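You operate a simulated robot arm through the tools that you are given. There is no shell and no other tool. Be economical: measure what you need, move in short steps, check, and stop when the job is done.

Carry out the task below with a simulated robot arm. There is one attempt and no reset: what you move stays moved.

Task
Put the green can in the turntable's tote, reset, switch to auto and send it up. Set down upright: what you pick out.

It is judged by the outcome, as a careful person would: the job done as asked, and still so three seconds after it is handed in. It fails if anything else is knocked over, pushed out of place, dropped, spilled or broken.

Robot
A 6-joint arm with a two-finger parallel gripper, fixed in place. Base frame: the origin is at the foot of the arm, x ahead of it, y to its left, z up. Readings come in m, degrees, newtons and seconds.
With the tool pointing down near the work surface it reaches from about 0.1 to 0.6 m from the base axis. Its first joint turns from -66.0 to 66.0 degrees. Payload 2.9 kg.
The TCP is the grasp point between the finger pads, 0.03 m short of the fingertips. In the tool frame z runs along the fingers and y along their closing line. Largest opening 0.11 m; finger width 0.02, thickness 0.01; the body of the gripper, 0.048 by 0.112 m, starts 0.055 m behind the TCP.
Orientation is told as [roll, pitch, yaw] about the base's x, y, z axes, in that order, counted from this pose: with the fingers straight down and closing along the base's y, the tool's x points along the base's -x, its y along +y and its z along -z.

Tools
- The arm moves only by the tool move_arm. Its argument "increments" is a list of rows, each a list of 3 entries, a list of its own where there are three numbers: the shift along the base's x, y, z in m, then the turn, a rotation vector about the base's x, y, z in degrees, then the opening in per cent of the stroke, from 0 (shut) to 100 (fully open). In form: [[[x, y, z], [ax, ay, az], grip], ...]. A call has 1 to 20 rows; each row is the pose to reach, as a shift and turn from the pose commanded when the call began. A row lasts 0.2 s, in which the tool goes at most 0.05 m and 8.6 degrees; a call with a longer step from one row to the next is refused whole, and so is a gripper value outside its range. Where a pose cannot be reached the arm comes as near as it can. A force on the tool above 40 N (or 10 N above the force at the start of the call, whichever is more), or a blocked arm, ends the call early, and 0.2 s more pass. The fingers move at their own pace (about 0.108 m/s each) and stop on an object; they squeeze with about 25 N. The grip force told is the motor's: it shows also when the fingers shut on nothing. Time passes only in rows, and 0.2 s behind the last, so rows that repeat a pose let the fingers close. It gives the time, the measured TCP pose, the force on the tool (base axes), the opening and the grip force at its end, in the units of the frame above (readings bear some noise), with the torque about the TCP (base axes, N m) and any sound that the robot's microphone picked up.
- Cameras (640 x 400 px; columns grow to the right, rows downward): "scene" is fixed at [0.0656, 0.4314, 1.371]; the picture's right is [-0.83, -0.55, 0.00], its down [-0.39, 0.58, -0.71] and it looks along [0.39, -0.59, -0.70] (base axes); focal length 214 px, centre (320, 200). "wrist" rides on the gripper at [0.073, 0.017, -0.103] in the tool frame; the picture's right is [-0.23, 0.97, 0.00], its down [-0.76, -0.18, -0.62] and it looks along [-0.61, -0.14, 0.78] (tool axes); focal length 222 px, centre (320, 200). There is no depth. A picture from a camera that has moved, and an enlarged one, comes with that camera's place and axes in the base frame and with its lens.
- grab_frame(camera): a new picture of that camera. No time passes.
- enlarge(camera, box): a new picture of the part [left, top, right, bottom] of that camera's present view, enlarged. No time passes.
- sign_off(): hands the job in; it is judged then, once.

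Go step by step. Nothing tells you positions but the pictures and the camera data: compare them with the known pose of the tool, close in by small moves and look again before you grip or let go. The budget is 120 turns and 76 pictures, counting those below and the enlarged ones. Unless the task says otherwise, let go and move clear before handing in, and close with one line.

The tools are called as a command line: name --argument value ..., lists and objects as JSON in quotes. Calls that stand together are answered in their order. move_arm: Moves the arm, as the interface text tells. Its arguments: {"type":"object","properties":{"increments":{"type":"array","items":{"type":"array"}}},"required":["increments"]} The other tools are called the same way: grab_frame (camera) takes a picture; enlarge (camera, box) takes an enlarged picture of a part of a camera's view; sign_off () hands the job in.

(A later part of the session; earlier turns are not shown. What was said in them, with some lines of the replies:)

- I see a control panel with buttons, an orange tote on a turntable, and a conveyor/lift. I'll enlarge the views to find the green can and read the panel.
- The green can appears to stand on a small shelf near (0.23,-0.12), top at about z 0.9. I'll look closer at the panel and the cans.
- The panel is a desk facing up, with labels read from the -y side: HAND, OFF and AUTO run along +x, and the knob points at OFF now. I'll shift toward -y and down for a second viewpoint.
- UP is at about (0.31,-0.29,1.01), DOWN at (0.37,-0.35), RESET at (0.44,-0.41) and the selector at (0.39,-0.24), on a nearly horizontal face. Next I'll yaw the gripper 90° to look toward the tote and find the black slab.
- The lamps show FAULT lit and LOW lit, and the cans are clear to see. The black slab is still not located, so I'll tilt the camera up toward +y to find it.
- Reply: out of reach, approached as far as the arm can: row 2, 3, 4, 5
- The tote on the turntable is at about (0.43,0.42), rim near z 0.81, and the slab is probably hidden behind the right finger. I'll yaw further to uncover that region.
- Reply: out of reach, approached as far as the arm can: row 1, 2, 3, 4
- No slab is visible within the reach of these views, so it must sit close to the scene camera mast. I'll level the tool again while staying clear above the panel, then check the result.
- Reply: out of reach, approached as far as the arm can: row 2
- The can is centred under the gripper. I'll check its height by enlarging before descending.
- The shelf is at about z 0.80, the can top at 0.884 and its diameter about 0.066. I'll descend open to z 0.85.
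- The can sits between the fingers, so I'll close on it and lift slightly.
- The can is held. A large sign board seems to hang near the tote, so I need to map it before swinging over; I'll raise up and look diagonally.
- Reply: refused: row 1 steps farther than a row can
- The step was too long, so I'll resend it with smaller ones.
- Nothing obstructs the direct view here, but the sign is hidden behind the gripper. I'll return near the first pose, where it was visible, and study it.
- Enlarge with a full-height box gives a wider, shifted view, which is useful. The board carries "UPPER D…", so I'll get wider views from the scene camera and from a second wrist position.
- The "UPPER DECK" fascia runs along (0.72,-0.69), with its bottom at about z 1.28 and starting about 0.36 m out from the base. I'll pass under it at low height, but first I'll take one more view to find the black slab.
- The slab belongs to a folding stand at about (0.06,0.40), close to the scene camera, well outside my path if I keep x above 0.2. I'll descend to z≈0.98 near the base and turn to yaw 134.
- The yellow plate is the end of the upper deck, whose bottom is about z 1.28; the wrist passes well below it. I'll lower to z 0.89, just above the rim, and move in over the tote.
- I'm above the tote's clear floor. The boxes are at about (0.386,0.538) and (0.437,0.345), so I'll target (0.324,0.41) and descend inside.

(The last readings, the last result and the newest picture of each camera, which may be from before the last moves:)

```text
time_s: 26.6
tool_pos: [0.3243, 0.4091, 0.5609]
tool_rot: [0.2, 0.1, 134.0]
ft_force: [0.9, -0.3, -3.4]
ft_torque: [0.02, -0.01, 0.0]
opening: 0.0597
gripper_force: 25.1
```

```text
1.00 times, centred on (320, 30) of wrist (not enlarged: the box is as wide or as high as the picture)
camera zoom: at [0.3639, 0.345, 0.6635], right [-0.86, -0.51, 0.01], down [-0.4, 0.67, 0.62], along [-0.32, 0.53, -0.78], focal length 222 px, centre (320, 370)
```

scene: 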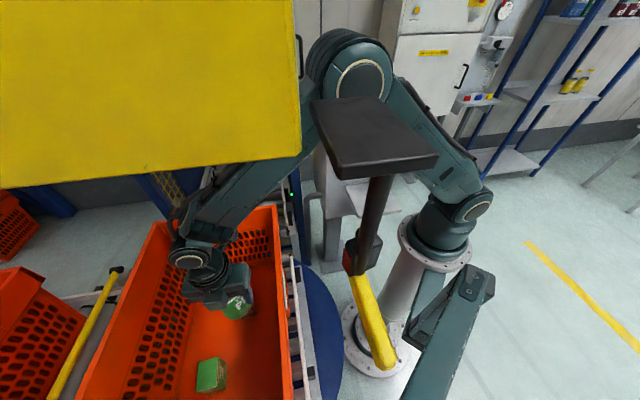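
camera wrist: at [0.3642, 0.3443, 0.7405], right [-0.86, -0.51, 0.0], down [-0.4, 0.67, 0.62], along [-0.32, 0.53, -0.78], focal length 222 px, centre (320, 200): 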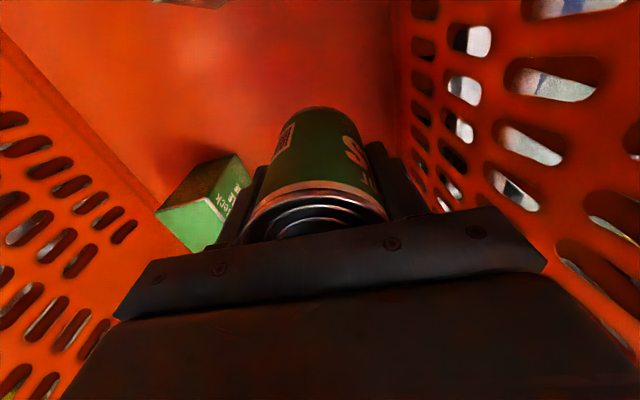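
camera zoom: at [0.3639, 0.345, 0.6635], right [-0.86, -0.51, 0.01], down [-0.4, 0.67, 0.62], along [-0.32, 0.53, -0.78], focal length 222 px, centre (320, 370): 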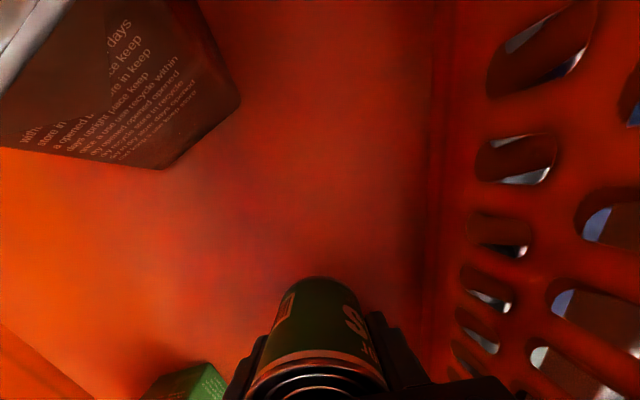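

move_arm --increments '[[[0, 0, -0.004], [0, 0, 0], 40]]'

move_arm --increments '[[[0, 0, -0.004], [0, 0, 0], 40]]'

move_arm --increments '[[[0, 0, -0.004], [0, 0, 0], 40]]'

```text
time_s: 27.0
tool_pos: [0.325, 0.4088, 0.5582]
tool_rot: [0.3, 0.0, 134.1]
ft_force: [-0.4, -1.1, -1.8]
ft_torque: [0.01, -0.07, 0.0]
opening: 0.0595
gripper_force: 24.9
```

```text
time_s: 27.4
tool_pos: [0.3238, 0.4105, 0.5553]
tool_rot: [0.1, 0.1, 134.0]
ft_force: [-0.2, -2.1, 15.3]
ft_torque: [0.35, -0.15, -0.01]
opening: 0.0596
gripper_force: 25.0
```

```text
time_s: 27.8
tool_pos: [0.3253, 0.4107, 0.5494]
tool_rot: [0.2, 0.1, 134.1]
ft_force: [-0.3, -1.9, 19.8]
ft_torque: [0.4, -0.25, 0.09]
opening: 0.0594
gripper_force: 24.9
```

Contact made: the can is on the tote floor. I'll ease up slightly and open the fingers only part way.

move_arm --increments '[[[0, 0, 0.002], [0, 0, 0], 40], [[0, 0, 0.002], [0, 0, 0], 60], [[0, 0, 0.002], [0, 0, 0], 70], [[0, 0, 0.002], [0, 0, 0], 72]]'

grab_frame --camera "wrist"

```text
time_s: 28.8
tool_pos: [0.3249, 0.4085, 0.5498]
tool_rot: [0.4, 0.1, 134.0]
ft_force: [-0.9, 0.0, 0.0]
ft_torque: [0.0, 0.02, 0.0]
opening: 0.0793
gripper_force: 0.0
```

```text
31 pictures are left
camera wrist: at [0.3638, 0.3453, 0.6531], right [-0.86, -0.51, 0.01], down [-0.4, 0.67, 0.62], along [-0.32, 0.53, -0.78], focal length 222 px, centre (320, 200)
```

wrist: 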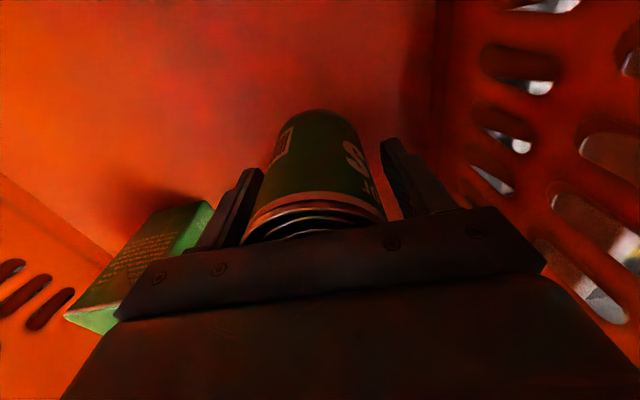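

Released with clearance on both sides. I'll go straight up.

move_arm --increments '[[[0, 0, 0.02], [0, 0, 0], 72], [[0, 0, 0.05], [0, 0, 0], 72], [[0, 0, 0.09], [0, 0, 0], 72], [[0, 0, 0.13], [0, 0, 0], 72], [[0, 0, 0.17], [0, 0, 0], 72], [[0, 0, 0.21], [0, 0, 0], 72], [[0, 0, 0.25], [0, 0, 0], 72], [[0, 0, 0.29], [0, 0, 0], 72], [[0, 0, 0.33], [0, 0, 0], 72]]'

grab_frame --camera "wrist"

```text
time_s: 30.8
tool_pos: [0.3247, 0.4084, 0.88]
tool_rot: [0.4, 0.1, 134.2]
ft_force: [0.3, -0.3, 0.6]
ft_torque: [0.0, 0.02, 0.01]
opening: 0.079
gripper_force: 0.1
```

```text
30 pictures are left
camera wrist: at [0.3645, 0.3444, 0.9843], right [-0.86, -0.51, 0.01], down [-0.4, 0.67, 0.62], along [-0.32, 0.53, -0.78], focal length 222 px, centre (320, 200)
```

wrist: 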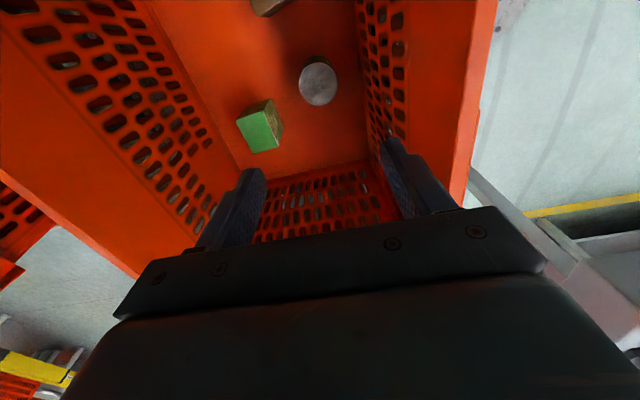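

The can stands upright in the tote. Now I'll retreat along the same way, under the deck and back toward the base.

move_arm --increments '[[[-0.013, -0.04, 0], [0, 0, 0], 72], [[-0.026, -0.08, 0], [0, 0, 0], 72], [[-0.04, -0.12, 0], [0, 0, 0], 72], [[-0.052, -0.16, 0.01], [0, 0, 0], 50], [[-0.06, -0.2, 0.03], [0, 0, 0], 30], [[-0.07, -0.24, 0.05], [0, 0, 0], 0], [[-0.075, -0.28, 0.07], [0, 0, -8], 0], [[-0.08, -0.32, 0.09], [0, 0, -16], 0], [[-0.085, -0.36, 0.11], [0, 0, -24], 0], [[-0.085, -0.39, 0.14], [0, 0, -32], 0], [[-0.085, -0.42, 0.17], [0, 0, -40], 0], [[-0.085, -0.45, 0.2], [0, 0, -48], 0], [[-0.075, -0.47, 0.23], [0, 0, -56], 0], [[-0.06, -0.49, 0.26], [0, 0, -64], 0], [[-0.04, -0.52, 0.29], [0, 0, -72], 0], [[-0.03, -0.55, 0.32], [0, 0, -80], 0], [[-0.02, -0.58, 0.33], [0, 0, -88], 0]]'

grab_frame --camera "wrist"

```text
time_s: 34.4
tool_pos: [0.307, -0.1704, 1.2123]
tool_rot: [0.3, 0.2, 46.0]
ft_force: [-0.1, 0.7, 0.2]
ft_torque: [0.03, 0.03, -0.02]
opening: 0.0002
gripper_force: 25.3
```

```text
29 pictures are left
camera wrist: at [0.2454, -0.212, 1.3155], right [-0.54, 0.84, 0.01], down [0.66, 0.42, 0.62], along [0.52, 0.34, -0.78], focal length 222 px, centre (320, 200)
```

wrist: 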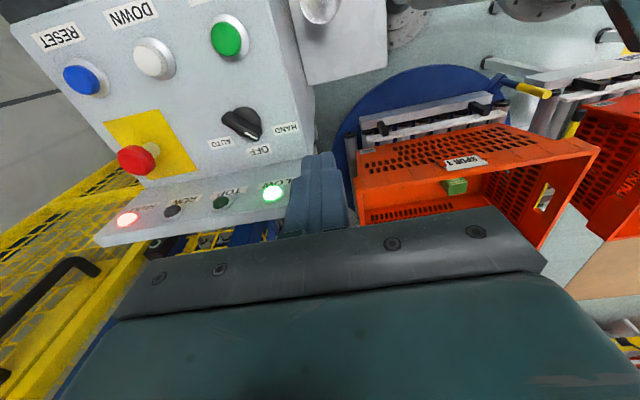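

I have a good view of the panel now and will enlarge it for measuring.

enlarge --camera "wrist" --box '[20, 0, 320, 188]'

```text
2.13 times, centred on (170, 94) of wrist
camera zoom: at [0.2454, -0.212, 1.3155], right [-0.54, 0.84, 0.01], down [0.66, 0.42, 0.62], along [0.52, 0.34, -0.78], focal length 473 px, centre (639, 426)
```

zoom: 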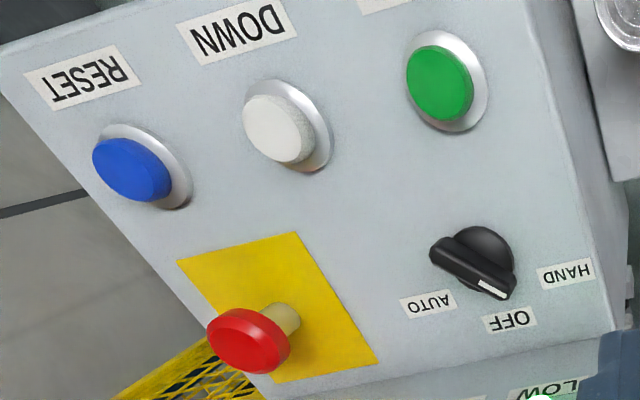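

RESET is at about (0.448,-0.427,1.009). The selector bar centre is about (0.391,-0.241,1.025), and its bar points along +y, which is the HAND position 45° from OFF, so AUTO needs about -90°. RESET comes first: I'll hover above it with the fingers closed.

move_arm --increments '[[[0.018, -0.032, -0.005], [0, 0, 0], 0], [[0.036, -0.064, -0.01], [0, 0, 0], 0], [[0.054, -0.096, -0.02], [0, 0, 0], 0], [[0.072, -0.128, -0.04], [0, 0, 0], 0], [[0.09, -0.16, -0.06], [0, 0, 0], 0], [[0.108, -0.192, -0.08], [0, 0, 0], 0], [[0.126, -0.224, -0.1], [0, 0, 0], 0], [[0.141, -0.2566, -0.112], [0, 0, 0], 0]]'

grab_frame --camera "wrist"

```text
time_s: 36.2
tool_pos: [0.4448, -0.4267, 1.0983]
tool_rot: [0.4, 0.1, 46.1]
ft_force: [0.4, 1.1, -0.2]
ft_torque: [-0.01, 0.01, -0.03]
opening: 0.0
gripper_force: 25.1
```

```text
27 pictures are left
camera wrist: at [0.3843, -0.4682, 1.2008], right [-0.54, 0.84, 0.01], down [0.66, 0.42, 0.62], along [0.52, 0.34, -0.78], focal length 222 px, centre (320, 200)
```

wrist: 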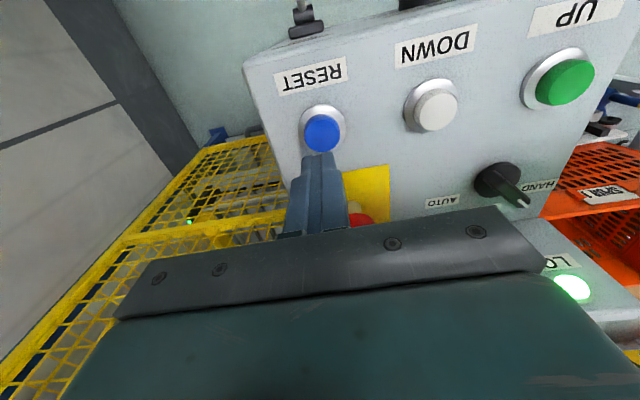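

The fingertip is right above RESET. I'll lower in and press gently.

move_arm --increments '[[[0.002, 0.001, -0.02], [0, 0, 0], 0], [[0.002, 0.001, -0.04], [0, 0, 0], 0], [[0.002, 0.001, -0.052], [0, 0, 0], 0]]'

move_arm --increments '[[[0, 0, -0.004], [0, 0, 0], 0]]'

move_arm --increments '[[[0, 0, -0.004], [0, 0, 0], 0]]'

```text
time_s: 37.0
tool_pos: [0.4473, -0.4265, 1.0483]
tool_rot: [0.3, 0.1, 46.0]
ft_force: [0.0, 0.7, 1.0]
ft_torque: [0.0, -0.04, 0.01]
opening: 0.0
gripper_force: 25.4
```

```text
time_s: 37.4
tool_pos: [0.4479, -0.4261, 1.044]
tool_rot: [0.2, 0.1, 46.1]
ft_force: [2.2, -0.3, 4.0]
ft_torque: [0.01, -0.08, -0.02]
opening: 0.0
gripper_force: 25.0
heard: click
```

```text
time_s: 37.8
tool_pos: [0.4484, -0.4248, 1.042]
tool_rot: [0.0, 0.1, 46.3]
ft_force: [-3.1, 5.7, 19.9]
ft_torque: [0.27, 0.04, 0.08]
opening: 0.0
gripper_force: 24.8
```

A click was heard, so RESET was pressed. I'll rise and check the FAULT lamp.

move_arm --increments '[[[0, 0, 0.03], [0, 0, 0], 0], [[0, 0, 0.07], [0, 0, 0], 0], [[-0.02, 0.03, 0.1], [0, 0, 0], 0], [[-0.04, 0.06, 0.12], [0, 0, 0], 0], [[-0.06, 0.09, 0.14], [0, 0, 0], 20], [[-0.07, 0.13, 0.14], [0, 0, 0], 45]]'

grab_frame --camera "wrist"

```text
time_s: 39.2
tool_pos: [0.3805, -0.2955, 1.179]
tool_rot: [0.6, 0.0, 45.8]
ft_force: [-0.1, 0.3, 0.0]
ft_torque: [-0.06, -0.06, 0.04]
opening: 0.0495
gripper_force: 0.1
```

```text
26 pictures are left
camera wrist: at [0.32, -0.3377, 1.283], right [-0.54, 0.84, 0.01], down [0.66, 0.42, 0.62], along [0.52, 0.34, -0.78], focal length 222 px, centre (320, 200)
```

wrist: 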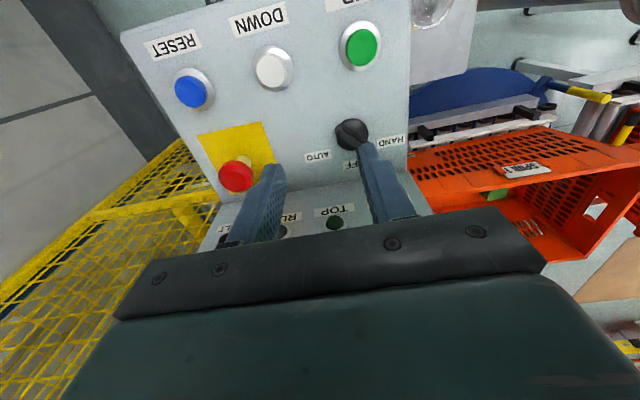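

move_arm --increments '[[[0.002, 0.01, 0], [0, 0, 8], 45], [[0.004, 0.02, 0], [0, 0, 16], 45], [[0.006, 0.03, 0], [0, 0, 24], 45], [[0.008, 0.04, 0], [0, 0, 32], 45], [[0.0105, 0.05, 0], [0, 0, 40], 45], [[0.0105, 0.0545, -0.02], [0, 0, 44], 45]]'

grab_frame --camera "wrist"

```text
time_s: 40.6
tool_pos: [0.4041, -0.2536, 1.1847]
tool_rot: [0.4, -0.1, 90.2]
ft_force: [0.6, -0.3, 0.5]
ft_torque: [-0.02, 0.01, 0.01]
opening: 0.0496
gripper_force: 0.1
out of reach, approached as far as the arm can: row 1, 2, 3, 4, 5, 6
```

```text
25 pictures are left
camera wrist: at [0.3899, -0.3262, 1.2877], right [-0.97, 0.22, 0.01], down [0.18, 0.76, 0.62], along [0.13, 0.61, -0.78], focal length 222 px, centre (320, 200)
```

wrist: 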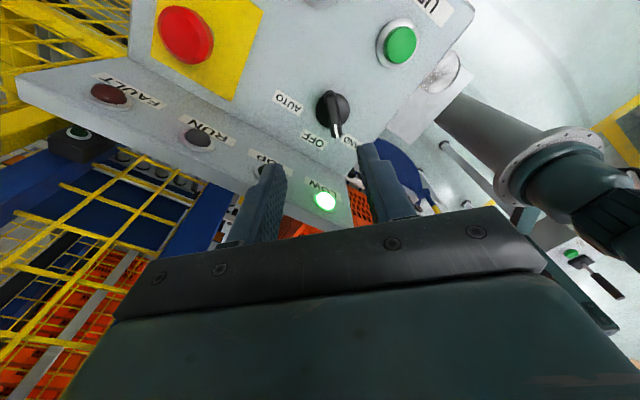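

FAULT is now out, so the reset worked. The selector bar centre checks out at (0.391,-0.241); I'll correct the position over it.

move_arm --increments '[[[-0.006, 0.006, 0], [0, 0, 0], 45], [[-0.013, 0.0125, 0], [0, 0, 0], 45], [[-0.013, 0.0125, -0.03], [0, 0, 0], 45], [[-0.013, 0.0125, -0.06], [0, 0, 0], 45]]'

grab_frame --camera "wrist"

```text
time_s: 41.6
tool_pos: [0.4235, -0.2592, 1.1696]
tool_rot: [0.6, -0.1, 90.0]
ft_force: [0.0, 0.3, -0.8]
ft_torque: [0.02, 0.03, 0.02]
opening: 0.0494
gripper_force: 0.1
out of reach, approached as far as the arm can: row 1, 2, 3, 4
```

```text
24 pictures are left
camera wrist: at [0.4091, -0.3326, 1.271], right [-0.97, 0.23, 0.01], down [0.18, 0.76, 0.62], along [0.13, 0.61, -0.78], focal length 222 px, centre (320, 200)
```

wrist: 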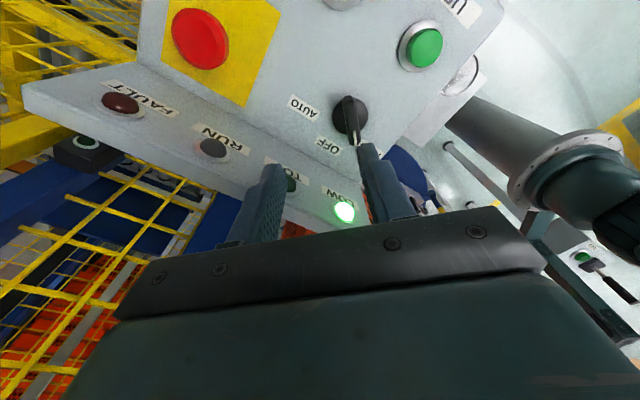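

At yaw 90 the wrist hits a joint limit here, so I'll turn the knob by pushing the bar with closed fingertips at yaw ~46 instead. I'll look closely at the knob's shape first.

enlarge --camera "wrist" --box '[290, 70, 400, 150]'

move_arm --increments '[[[-0.01, 0, 0.01], [0, 0, -8], 30], [[-0.02, 0, 0.02], [0, 0, -16], 15], [[-0.035, 0.005, 0.02], [0, 0, -24], 0], [[-0.05, 0.01, 0.02], [0, 0, -32], 0], [[-0.06, 0.02, 0.02], [0, 0, -40], 0], [[-0.0645, 0.036, 0], [0, 0, -44], 0]]'

enlarge --camera "wrist" --box '[220, 60, 460, 210]'

```text
5.00 times, centred on (345, 110) of wrist
camera zoom: at [0.4091, -0.3326, 1.271], right [-0.97, 0.23, 0.01], down [0.18, 0.76, 0.62], along [0.13, 0.61, -0.78], focal length 1111 px, centre (195, 650)
```

zoom: 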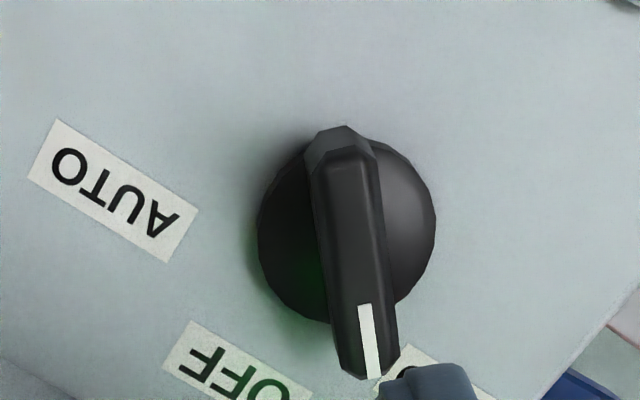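

```text
time_s: 43.0
tool_pos: [0.3792, -0.2345, 1.2039]
tool_rot: [0.6, 0.1, 46.0]
ft_force: [-0.2, -0.8, -0.5]
ft_torque: [-0.03, 0.03, 0.0]
opening: 0.0001
gripper_force: 25.2
out of reach, approached as far as the arm can: row 3, 4, 5, 6
```

```text
2.67 times, centred on (340, 135) of wrist
camera zoom: at [0.3168, -0.2767, 1.3077], right [-0.54, 0.84, 0.01], down [0.66, 0.42, 0.62], along [0.52, 0.34, -0.78], focal length 592 px, centre (267, 373)
```

zoom: 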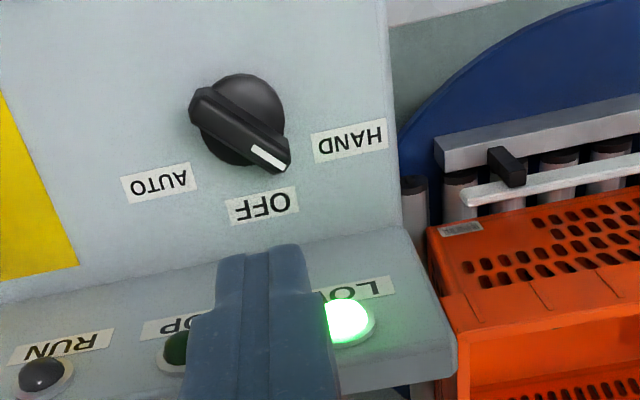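

move_arm --increments '[[[-0.01, 0.006, -0.01], [0, 0, 0], 0], [[-0.02, 0.0115, -0.03], [0, 0, 0], 0], [[-0.02, 0.0115, -0.06], [0, 0, 0], 0], [[-0.02, 0.0115, -0.1], [0, 0, 0], 0]]'

```text
time_s: 44.0
tool_pos: [0.408, -0.2307, 1.1762]
tool_rot: [3.8, -3.3, 45.9]
ft_force: [0.7, -0.5, 0.9]
ft_torque: [0.01, 0.04, -0.01]
opening: 0.0
gripper_force: 25.2
out of reach, approached as far as the arm can: row 1, 2, 3, 4
```

The arm resists moving inward, so I'll look at its configuration.

grab_frame --camera "scene"

```text
21 pictures are left
```

scene: 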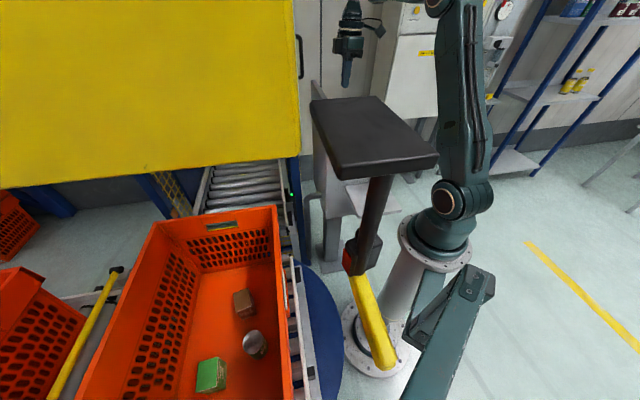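

move_arm --increments '[[[0, 0, 0.02], [0, 0, -8], 0], [[0, 0, 0.04], [0, 0, -16], 0], [[-0.01, 0, 0.06], [0, 0, -24], 0], [[-0.03, 0, 0.08], [0, 0, -32], 0], [[-0.06, 0.01, 0.1], [0, 0, -40], 0], [[-0.09, 0.02, 0.12], [0, 0, -46], 0]]'

```text
time_s: 45.4
tool_pos: [0.2703, -0.2053, 1.2461]
tool_rot: [0.4, 0.3, 0.0]
ft_force: [0.5, -0.2, 0.2]
ft_torque: [-0.02, -0.01, -0.03]
opening: 0.0
gripper_force: 25.1
out of reach, approached as far as the arm can: row 1, 2, 3, 4, 5, 6
```

grab_frame --camera "scene"

```text
20 pictures are left
```

scene: 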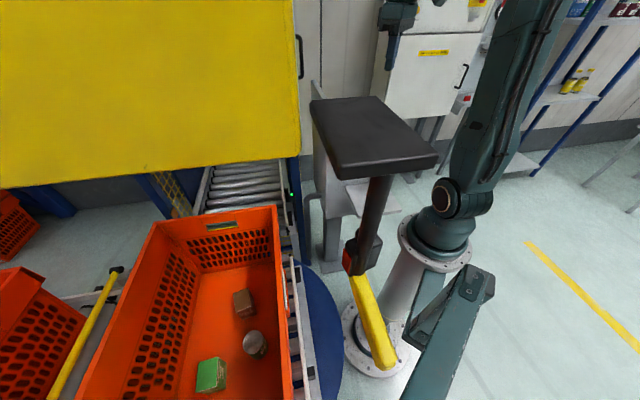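

The configuration looks normal again, so I'll test a small move.

move_arm --increments '[[[0.015, 0, -0.02], [0, 0, 0], 0], [[0.03, 0, -0.046], [0, 0, 0], 0]]'

```text
time_s: 46.0
tool_pos: [0.3102, -0.2109, 1.2366]
tool_rot: [0.3, 0.3, 0.2]
ft_force: [0.1, -0.2, 0.9]
ft_torque: [0.0, 0.03, 0.02]
opening: 0.0
gripper_force: 24.5
out of reach, approached as far as the arm can: row 1, 2
```

move_arm --increments '[[[0, 0.03, 0.03], [0, 0, 0], 0], [[0, 0.06, 0.06], [0, 0, 0], 0], [[0, 0.1, 0.08], [0, 0, 0], 0]]'

```text
time_s: 46.8
tool_pos: [0.3095, -0.1132, 1.3151]
tool_rot: [0.2, 0.3, 1.0]
ft_force: [-0.7, -0.3, 0.7]
ft_torque: [0.03, -0.05, -0.05]
opening: 0.0
gripper_force: 25.1
out of reach, approached as far as the arm can: row 1
```

move_arm --increments '[[[0, 0, -0.04], [0, 0, 0], 0], [[0, 0, -0.08], [0, 0, 0], 0]]'

```text
time_s: 47.4
tool_pos: [0.311, -0.1134, 1.2356]
tool_rot: [0.3, 0.1, 0.1]
ft_force: [0.3, 0.5, 0.3]
ft_torque: [0.02, 0.0, -0.04]
opening: 0.0
gripper_force: 24.8
```

It works here. I'll turn to yaw 46 and approach the knob from this side.

move_arm --increments '[[[0, 0, 0], [0, 0, 8], 0], [[0, -0.01, 0], [0, 0, 16], 0], [[0.01, -0.03, 0], [0, 0, 24], 0], [[0.02, -0.05, -0.02], [0, 0, 32], 0], [[0.03, -0.08, -0.04], [0, 0, 40], 0], [[0.042, -0.1, -0.06], [0, 0, 46], 0]]'

```text
time_s: 48.8
tool_pos: [0.3522, -0.2144, 1.1755]
tool_rot: [0.4, 0.1, 46.3]
ft_force: [-0.3, 0.2, 0.3]
ft_torque: [0.02, 0.03, 0.02]
opening: 0.0001
gripper_force: 24.9
```

move_arm --increments '[[[0.004, -0.006, -0.03], [0, 0, 0], 0], [[0.006, -0.0086, -0.07], [0, 0, 0], 0], [[0.006, -0.0086, -0.11], [0, 0, 0], 0]]'

enlarge --camera "wrist" --box '[200, 60, 440, 210]'

```text
time_s: 49.6
tool_pos: [0.3589, -0.2234, 1.0644]
tool_rot: [0.4, 0.0, 46.1]
ft_force: [-0.7, -0.1, -0.7]
ft_torque: [-0.02, 0.03, -0.05]
opening: 0.0
gripper_force: 25.0
```

```text
2.67 times, centred on (320, 135) of wrist
camera zoom: at [0.2979, -0.2638, 1.1668], right [-0.54, 0.84, 0.0], down [0.66, 0.42, 0.62], along [0.52, 0.34, -0.78], focal length 592 px, centre (320, 373)
```

zoom: 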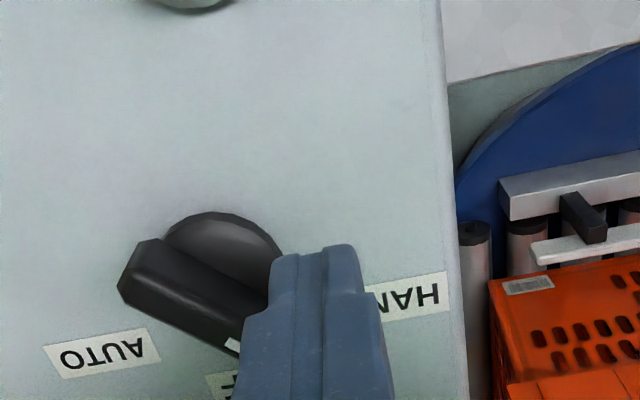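

The fingertip is on the HAND side of the bar's marked end. I'll lower beside it, then push around the arc.

move_arm --increments '[[[-0.002, 0.001, -0.012], [0, 0, 0], 0], [[-0.002, 0.001, -0.023], [0, 0, 0], 0]]'

enlarge --camera "wrist" --box '[200, 60, 440, 210]'

```text
time_s: 50.2
tool_pos: [0.3572, -0.2206, 1.0424]
tool_rot: [0.4, 0.2, 46.1]
ft_force: [0.2, -0.3, -1.0]
ft_torque: [0.0, 0.01, -0.03]
opening: 0.0002
gripper_force: 24.7
```

```text
2.67 times, centred on (320, 135) of wrist
camera zoom: at [0.2958, -0.2619, 1.1451], right [-0.54, 0.84, 0.0], down [0.66, 0.42, 0.62], along [0.52, 0.34, -0.78], focal length 592 px, centre (320, 373)
```

zoom: 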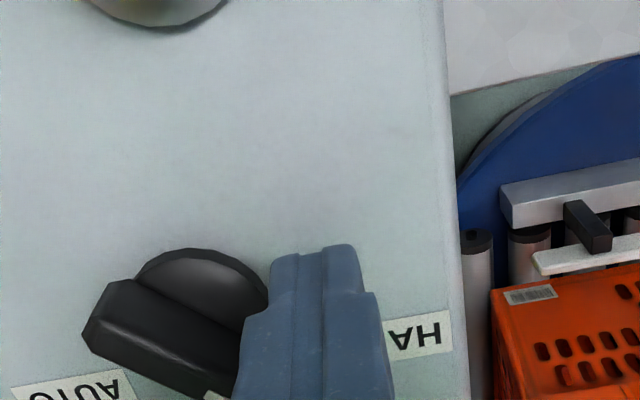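

move_arm --increments '[[[0.008, -0.001, 0], [0, 0, 0], 0], [[0.014, -0.001, 0], [0, 0, 0], 0], [[0.019, 0.002, 0], [0, 0, 0], 0], [[0.024, 0.005, 0], [0, 0, 0], 0], [[0.031, 0.0052, 0], [0, 0, 0], 0], [[0.037, 0.0054, 0], [0, 0, 0], 0]]'

enlarge --camera "wrist" --box '[180, 60, 440, 222]'

```text
time_s: 51.6
tool_pos: [0.3942, -0.2142, 1.0429]
tool_rot: [0.4, 0.2, 46.1]
ft_force: [-3.9, 0.5, 0.4]
ft_torque: [0.01, 0.02, -0.03]
opening: 0.0001
gripper_force: 25.3
```

```text
2.46 times, centred on (310, 141) of wrist
camera zoom: at [0.3328, -0.2561, 1.1461], right [-0.54, 0.84, 0.01], down [0.66, 0.42, 0.62], along [0.52, 0.34, -0.78], focal length 547 px, centre (345, 345)
```

zoom: 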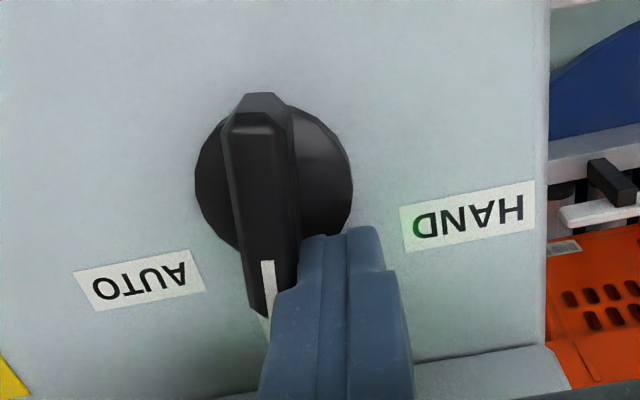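

The bar now points at OFF, so I'll continue on to AUTO.

move_arm --increments '[[[0.004, 0.0003, 0], [0, 0, 0], 0], [[0.0087, 0.0003, 0], [0, 0, 0], 0], [[0.0135, -0.0015, 0], [0, 0, 0], 0], [[0.018, -0.0043, 0], [0, 0, 0], 0]]'

enlarge --camera "wrist" --box '[180, 60, 440, 222]'

```text
time_s: 52.6
tool_pos: [0.4059, -0.2188, 1.0426]
tool_rot: [1.0, 0.4, 45.8]
ft_force: [-13.5, 0.6, 6.6]
ft_torque: [0.64, -1.33, 0.06]
opening: 0.0001
gripper_force: 24.9
stopped in row 4: the force on the tool passed its limit at 45 N (the readings are from after the stop); the commanded pose is now the measured one
```

```text
2.46 times, centred on (310, 141) of wrist
camera zoom: at [0.3463, -0.2605, 1.1462], right [-0.54, 0.84, 0.01], down [0.67, 0.42, 0.62], along [0.51, 0.34, -0.79], focal length 547 px, centre (345, 345)
```

zoom: 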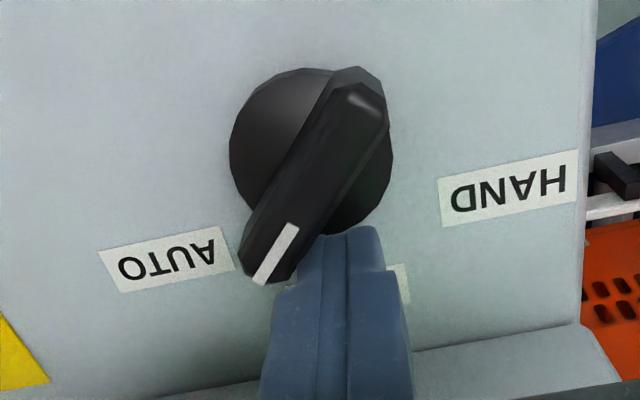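

The bar is hard against its stop toward AUTO. I'll back off and rise to check.

move_arm --increments '[[[-0.005, 0.004, 0.0], [0, 0, 0], 0], [[-0.008, 0.006, 0.01], [0, 0, 0], 0], [[-0.01, 0.004, 0.04], [0, 0, 0], 0], [[-0.03, -0.02, 0.06], [0, 0, 0], 0], [[-0.06, -0.04, 0.08], [0, 0, 0], 0], [[-0.093, -0.0717, 0.075], [0, 0, 0], 0]]'

grab_frame --camera "wrist"

```text
time_s: 54.0
tool_pos: [0.312, -0.2901, 1.1179]
tool_rot: [0.8, 0.3, 46.0]
ft_force: [0.4, -0.5, -0.7]
ft_torque: [0.03, -0.02, -0.01]
opening: 0.0
gripper_force: 25.2
```

```text
15 pictures are left
camera wrist: at [0.2526, -0.3328, 1.2207], right [-0.54, 0.84, 0.01], down [0.67, 0.42, 0.62], along [0.51, 0.34, -0.79], focal length 222 px, centre (320, 200)
```

wrist: 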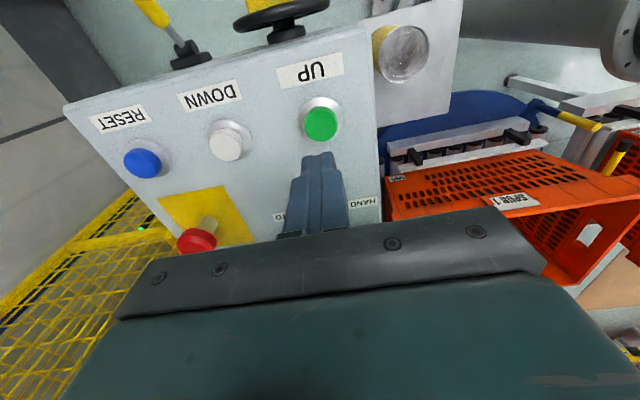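

move_arm --increments '[[[0, 0.03, 0.04], [0, 0, 0], 0], [[0, 0.08, 0.08], [0, 0, 0], 0]]'

enlarge --camera "wrist" --box '[60, 40, 320, 240]'

```text
refused: row 2 steps farther than a row can; nothing moved
```

```text
2.00 times, centred on (190, 140) of wrist
camera zoom: at [0.2526, -0.3328, 1.2207], right [-0.54, 0.84, 0.01], down [0.67, 0.42, 0.62], along [0.51, 0.34, -0.79], focal length 444 px, centre (580, 320)
```

zoom: 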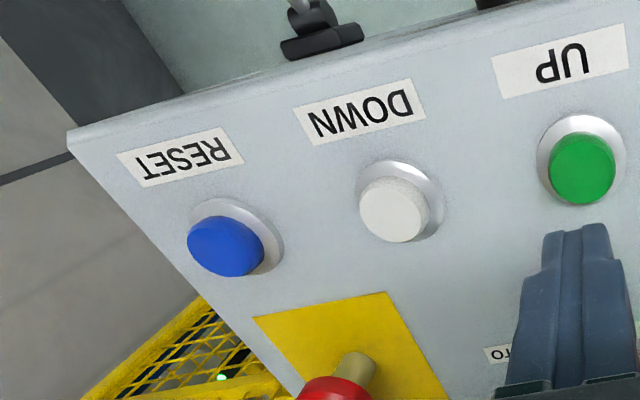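

move_arm --increments '[[[0, 0.03, 0.03], [0, 0, 0], 0], [[0, 0.06, 0.06], [0, 0, 0], 0], [[0, 0.09, 0.08], [0, 0, 0], 0]]'

enlarge --camera "wrist" --box '[60, 0, 380, 240]'

```text
time_s: 54.8
tool_pos: [0.3144, -0.2022, 1.1986]
tool_rot: [0.9, 0.4, 45.8]
ft_force: [0.0, -0.9, 0.0]
ft_torque: [-0.03, 0.0, 0.03]
opening: 0.0001
gripper_force: 25.0
```

```text
1.67 times, centred on (220, 120) of wrist
camera zoom: at [0.255, -0.243, 1.3026], right [-0.54, 0.84, 0.01], down [0.67, 0.42, 0.62], along [0.51, 0.34, -0.79], focal length 370 px, centre (487, 333)
```

zoom: 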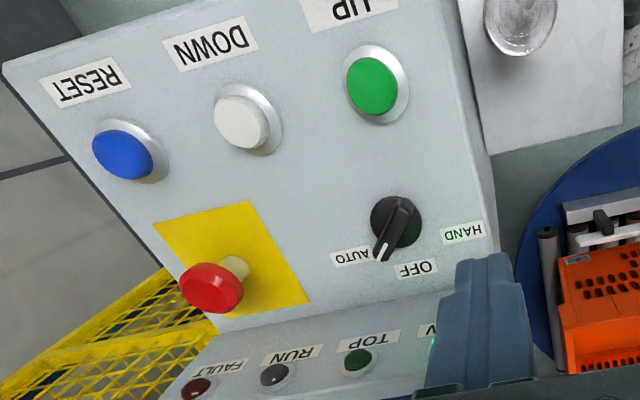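

The knob rests toward AUTO and FAULT stays off. Next I'll go back above UP and press it.

move_arm --increments '[[[0, -0.03, -0.02], [0, 0, 0], 0], [[-0.002, -0.06, -0.05], [0, 0, 0], 0], [[-0.0024, -0.088, -0.08], [0, 0, 0], 0], [[-0.0024, -0.088, -0.12], [0, 0, 0], 0], [[-0.0024, -0.088, -0.15], [0, 0, 0], 0]]'

move_arm --increments '[[[0, 0, -0.004], [0, 0, 0], 0]]'

move_arm --increments '[[[0, 0, -0.003], [0, 0, 0], 0]]'

```text
time_s: 56.0
tool_pos: [0.3127, -0.2896, 1.0475]
tool_rot: [0.8, 0.3, 45.9]
ft_force: [-1.9, 0.6, 2.5]
ft_torque: [0.02, 0.03, -0.02]
opening: 0.0
gripper_force: 25.2
```

```text
time_s: 56.4
tool_pos: [0.3138, -0.2892, 1.0448]
tool_rot: [0.7, 0.3, 46.0]
ft_force: [-0.7, -0.6, 4.7]
ft_torque: [-0.01, -0.03, -0.01]
opening: 0.0001
gripper_force: 25.3
heard: click
```

```text
time_s: 56.8
tool_pos: [0.3138, -0.2895, 1.0417]
tool_rot: [0.6, 0.3, 45.9]
ft_force: [-3.3, -1.5, 19.2]
ft_torque: [0.04, 0.03, 0.12]
opening: 0.0
gripper_force: 24.7
```

UP clicked. I'll rise clear and watch the lamps and the tote.

move_arm --increments '[[[0, 0, 0.04], [0, 0, 0], 0], [[0, 0.03, 0.08], [0, 0, 0], 0], [[0, 0.06, 0.12], [0, 0, 0], 0], [[0, 0.09, 0.155], [0, 0, 0], 0]]'

grab_frame --camera "scene"

enlarge --camera "wrist" --box '[60, 0, 380, 240]'

```text
time_s: 57.8
tool_pos: [0.3112, -0.2006, 1.1974]
tool_rot: [0.9, 0.5, 45.8]
ft_force: [0.2, 0.8, -0.4]
ft_torque: [-0.02, -0.02, 0.02]
opening: 0.0
gripper_force: 25.0
```

```text
12 pictures are left
```

scene: 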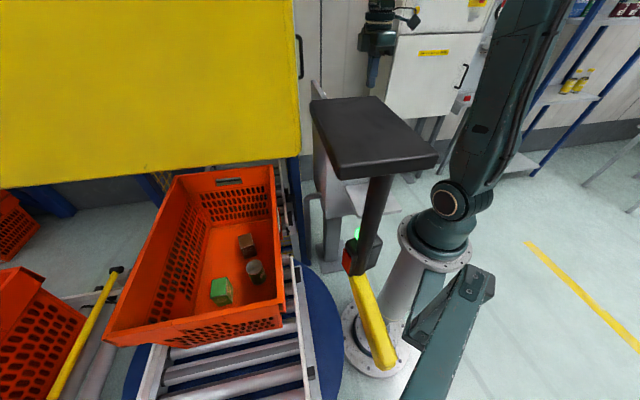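

```text
1.67 times, centred on (220, 120) of wrist
camera zoom: at [0.2517, -0.2418, 1.3013], right [-0.54, 0.84, 0.01], down [0.67, 0.42, 0.62], along [0.51, 0.34, -0.79], focal length 370 px, centre (487, 333)
```

zoom: 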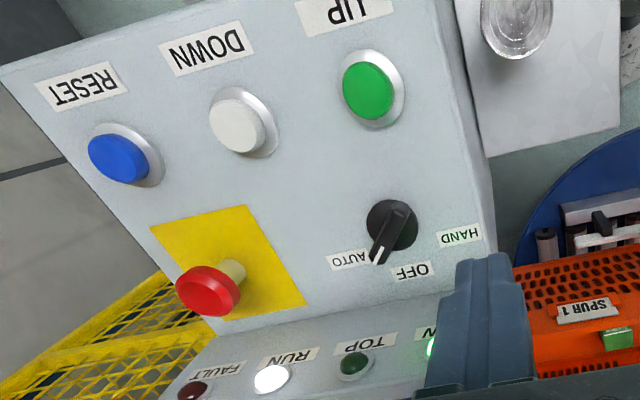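

RUN is lit and the tote is travelling into the lift. I'll move the arm back slightly and wait.

move_arm --increments '[[[-0.02, 0, 0.02], [0, 0, 0], 0], [[-0.03, 0, 0.02], [0, 0, 0], 0], [[-0.03, 0, 0.02], [0, 0, 0], 0], [[-0.03, 0, 0.02], [0, 0, 0], 0], [[-0.03, 0, 0.02], [0, 0, 0], 0], [[-0.03, 0, 0.02], [0, 0, 0], 0], [[-0.03, 0, 0.02], [0, 0, 0], 0], [[-0.03, 0, 0.02], [0, 0, 0], 0], [[-0.03, 0, 0.02], [0, 0, 0], 0], [[-0.03, 0, 0.02], [0, 0, 0], 0], [[-0.03, 0, 0.02], [0, 0, 0], 0], [[-0.03, 0, 0.02], [0, 0, 0], 0], [[-0.03, 0, 0.02], [0, 0, 0], 0], [[-0.03, 0, 0.02], [0, 0, 0], 0], [[-0.03, 0, 0.02], [0, 0, 0], 0], [[-0.03, 0, 0.02], [0, 0, 0], 0], [[-0.03, 0, 0.02], [0, 0, 0], 0], [[-0.03, 0, 0.02], [0, 0, 0], 0], [[-0.03, 0, 0.02], [0, 0, 0], 0], [[-0.03, 0, 0.02], [0, 0, 0], 0]]'

grab_frame --camera "scene"

```text
time_s: 62.0
tool_pos: [0.2812, -0.1987, 1.2162]
tool_rot: [0.8, 0.3, 45.9]
ft_force: [1.0, -0.3, 0.3]
ft_torque: [-0.01, 0.01, 0.03]
opening: 0.0
gripper_force: 24.8
```

```text
10 pictures are left
```

scene: 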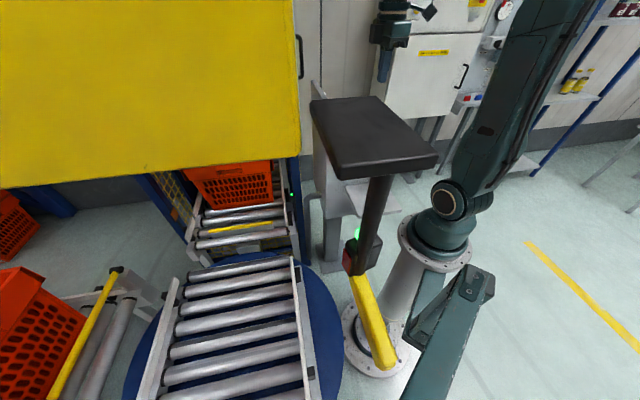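

The tote is entering the lift, so I'll keep waiting.

move_arm --increments '[[[0, 0, 0], [0, 0, 0], 0], [[0, 0, 0], [0, 0, 0], 0], [[0, 0, 0], [0, 0, 0], 0], [[0, 0, 0], [0, 0, 0], 0], [[0, 0, 0], [0, 0, 0], 0], [[0, 0, 0], [0, 0, 0], 0], [[0, 0, 0], [0, 0, 0], 0], [[0, 0, 0], [0, 0, 0], 0], [[0, 0, 0], [0, 0, 0], 0], [[0, 0, 0], [0, 0, 0], 0], [[0, 0, 0], [0, 0, 0], 0], [[0, 0, 0], [0, 0, 0], 0], [[0, 0, 0], [0, 0, 0], 0], [[0, 0, 0], [0, 0, 0], 0], [[0, 0, 0], [0, 0, 0], 0], [[0, 0, 0], [0, 0, 0], 0], [[0, 0, 0], [0, 0, 0], 0], [[0, 0, 0], [0, 0, 0], 0], [[0, 0, 0], [0, 0, 0], 0], [[0, 0, 0], [0, 0, 0], 0]]'

move_arm --increments '[[[0, 0, 0], [0, 0, 0], 0], [[0, 0, 0], [0, 0, 0], 0], [[0, 0, 0], [0, 0, 0], 0], [[0, 0, 0], [0, 0, 0], 0], [[0, 0, 0], [0, 0, 0], 0], [[0, 0, 0], [0, 0, 0], 0], [[0, 0, 0], [0, 0, 0], 0], [[0, 0, 0], [0, 0, 0], 0], [[0, 0, 0], [0, 0, 0], 0], [[0, 0, 0], [0, 0, 0], 0], [[0, 0, 0], [0, 0, 0], 0], [[0, 0, 0], [0, 0, 0], 0], [[0, 0, 0], [0, 0, 0], 0], [[0, 0, 0], [0, 0, 0], 0], [[0, 0, 0], [0, 0, 0], 0], [[0, 0, 0], [0, 0, 0], 0], [[0, 0, 0], [0, 0, 0], 0], [[0, 0, 0], [0, 0, 0], 0], [[0, 0, 0], [0, 0, 0], 0], [[0, 0, 0], [0, 0, 0], 0]]'

grab_frame --camera "scene"

grab_frame --camera "wrist"

```text
time_s: 66.2
tool_pos: [0.2814, -0.1984, 1.2172]
tool_rot: [0.8, 0.3, 46.0]
ft_force: [-0.1, 0.0, -0.2]
ft_torque: [0.01, 0.02, -0.01]
opening: 0.0
gripper_force: 25.4
```

```text
time_s: 70.4
tool_pos: [0.2814, -0.201, 1.2158]
tool_rot: [0.8, 0.3, 45.8]
ft_force: [-0.5, 0.7, 0.3]
ft_torque: [0.04, 0.02, 0.01]
opening: 0.0
gripper_force: 25.0
```

```text
9 pictures are left
```

scene: 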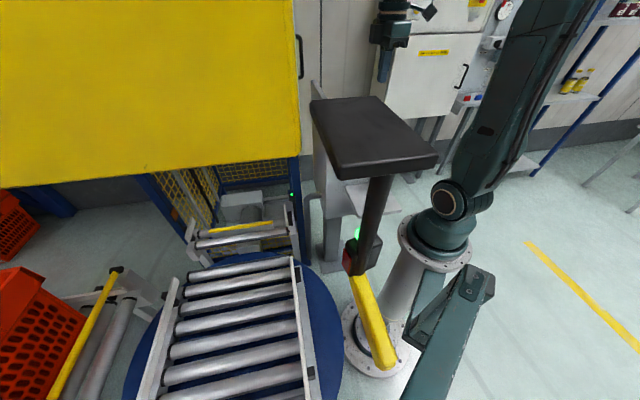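

```text
8 pictures are left
camera wrist: at [0.2216, -0.2407, 1.3201], right [-0.54, 0.84, 0.01], down [0.67, 0.42, 0.62], along [0.51, 0.34, -0.79], focal length 222 px, centre (320, 200)
```

wrist: 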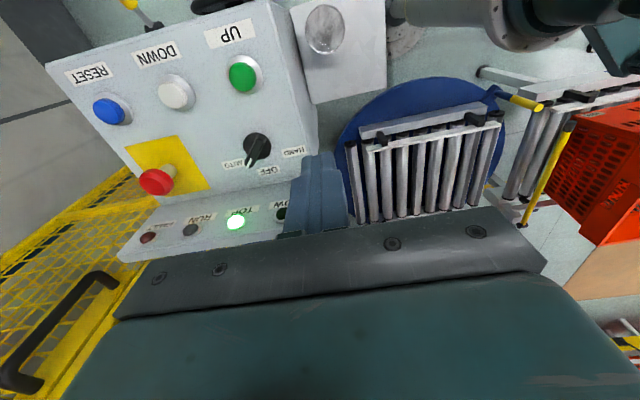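

The lift is up: TOP is lit, RUN and FAULT are off, and the tote has gone up. The arm is clear of everything, so I'm handing in.

sign_off

```text
The job is handed in.
```

The green can is standing upright in the turntable's tote, RESET was pressed (FAULT went out), the selector is on AUTO, and UP sent the tote to the top (TOP lamp lit).
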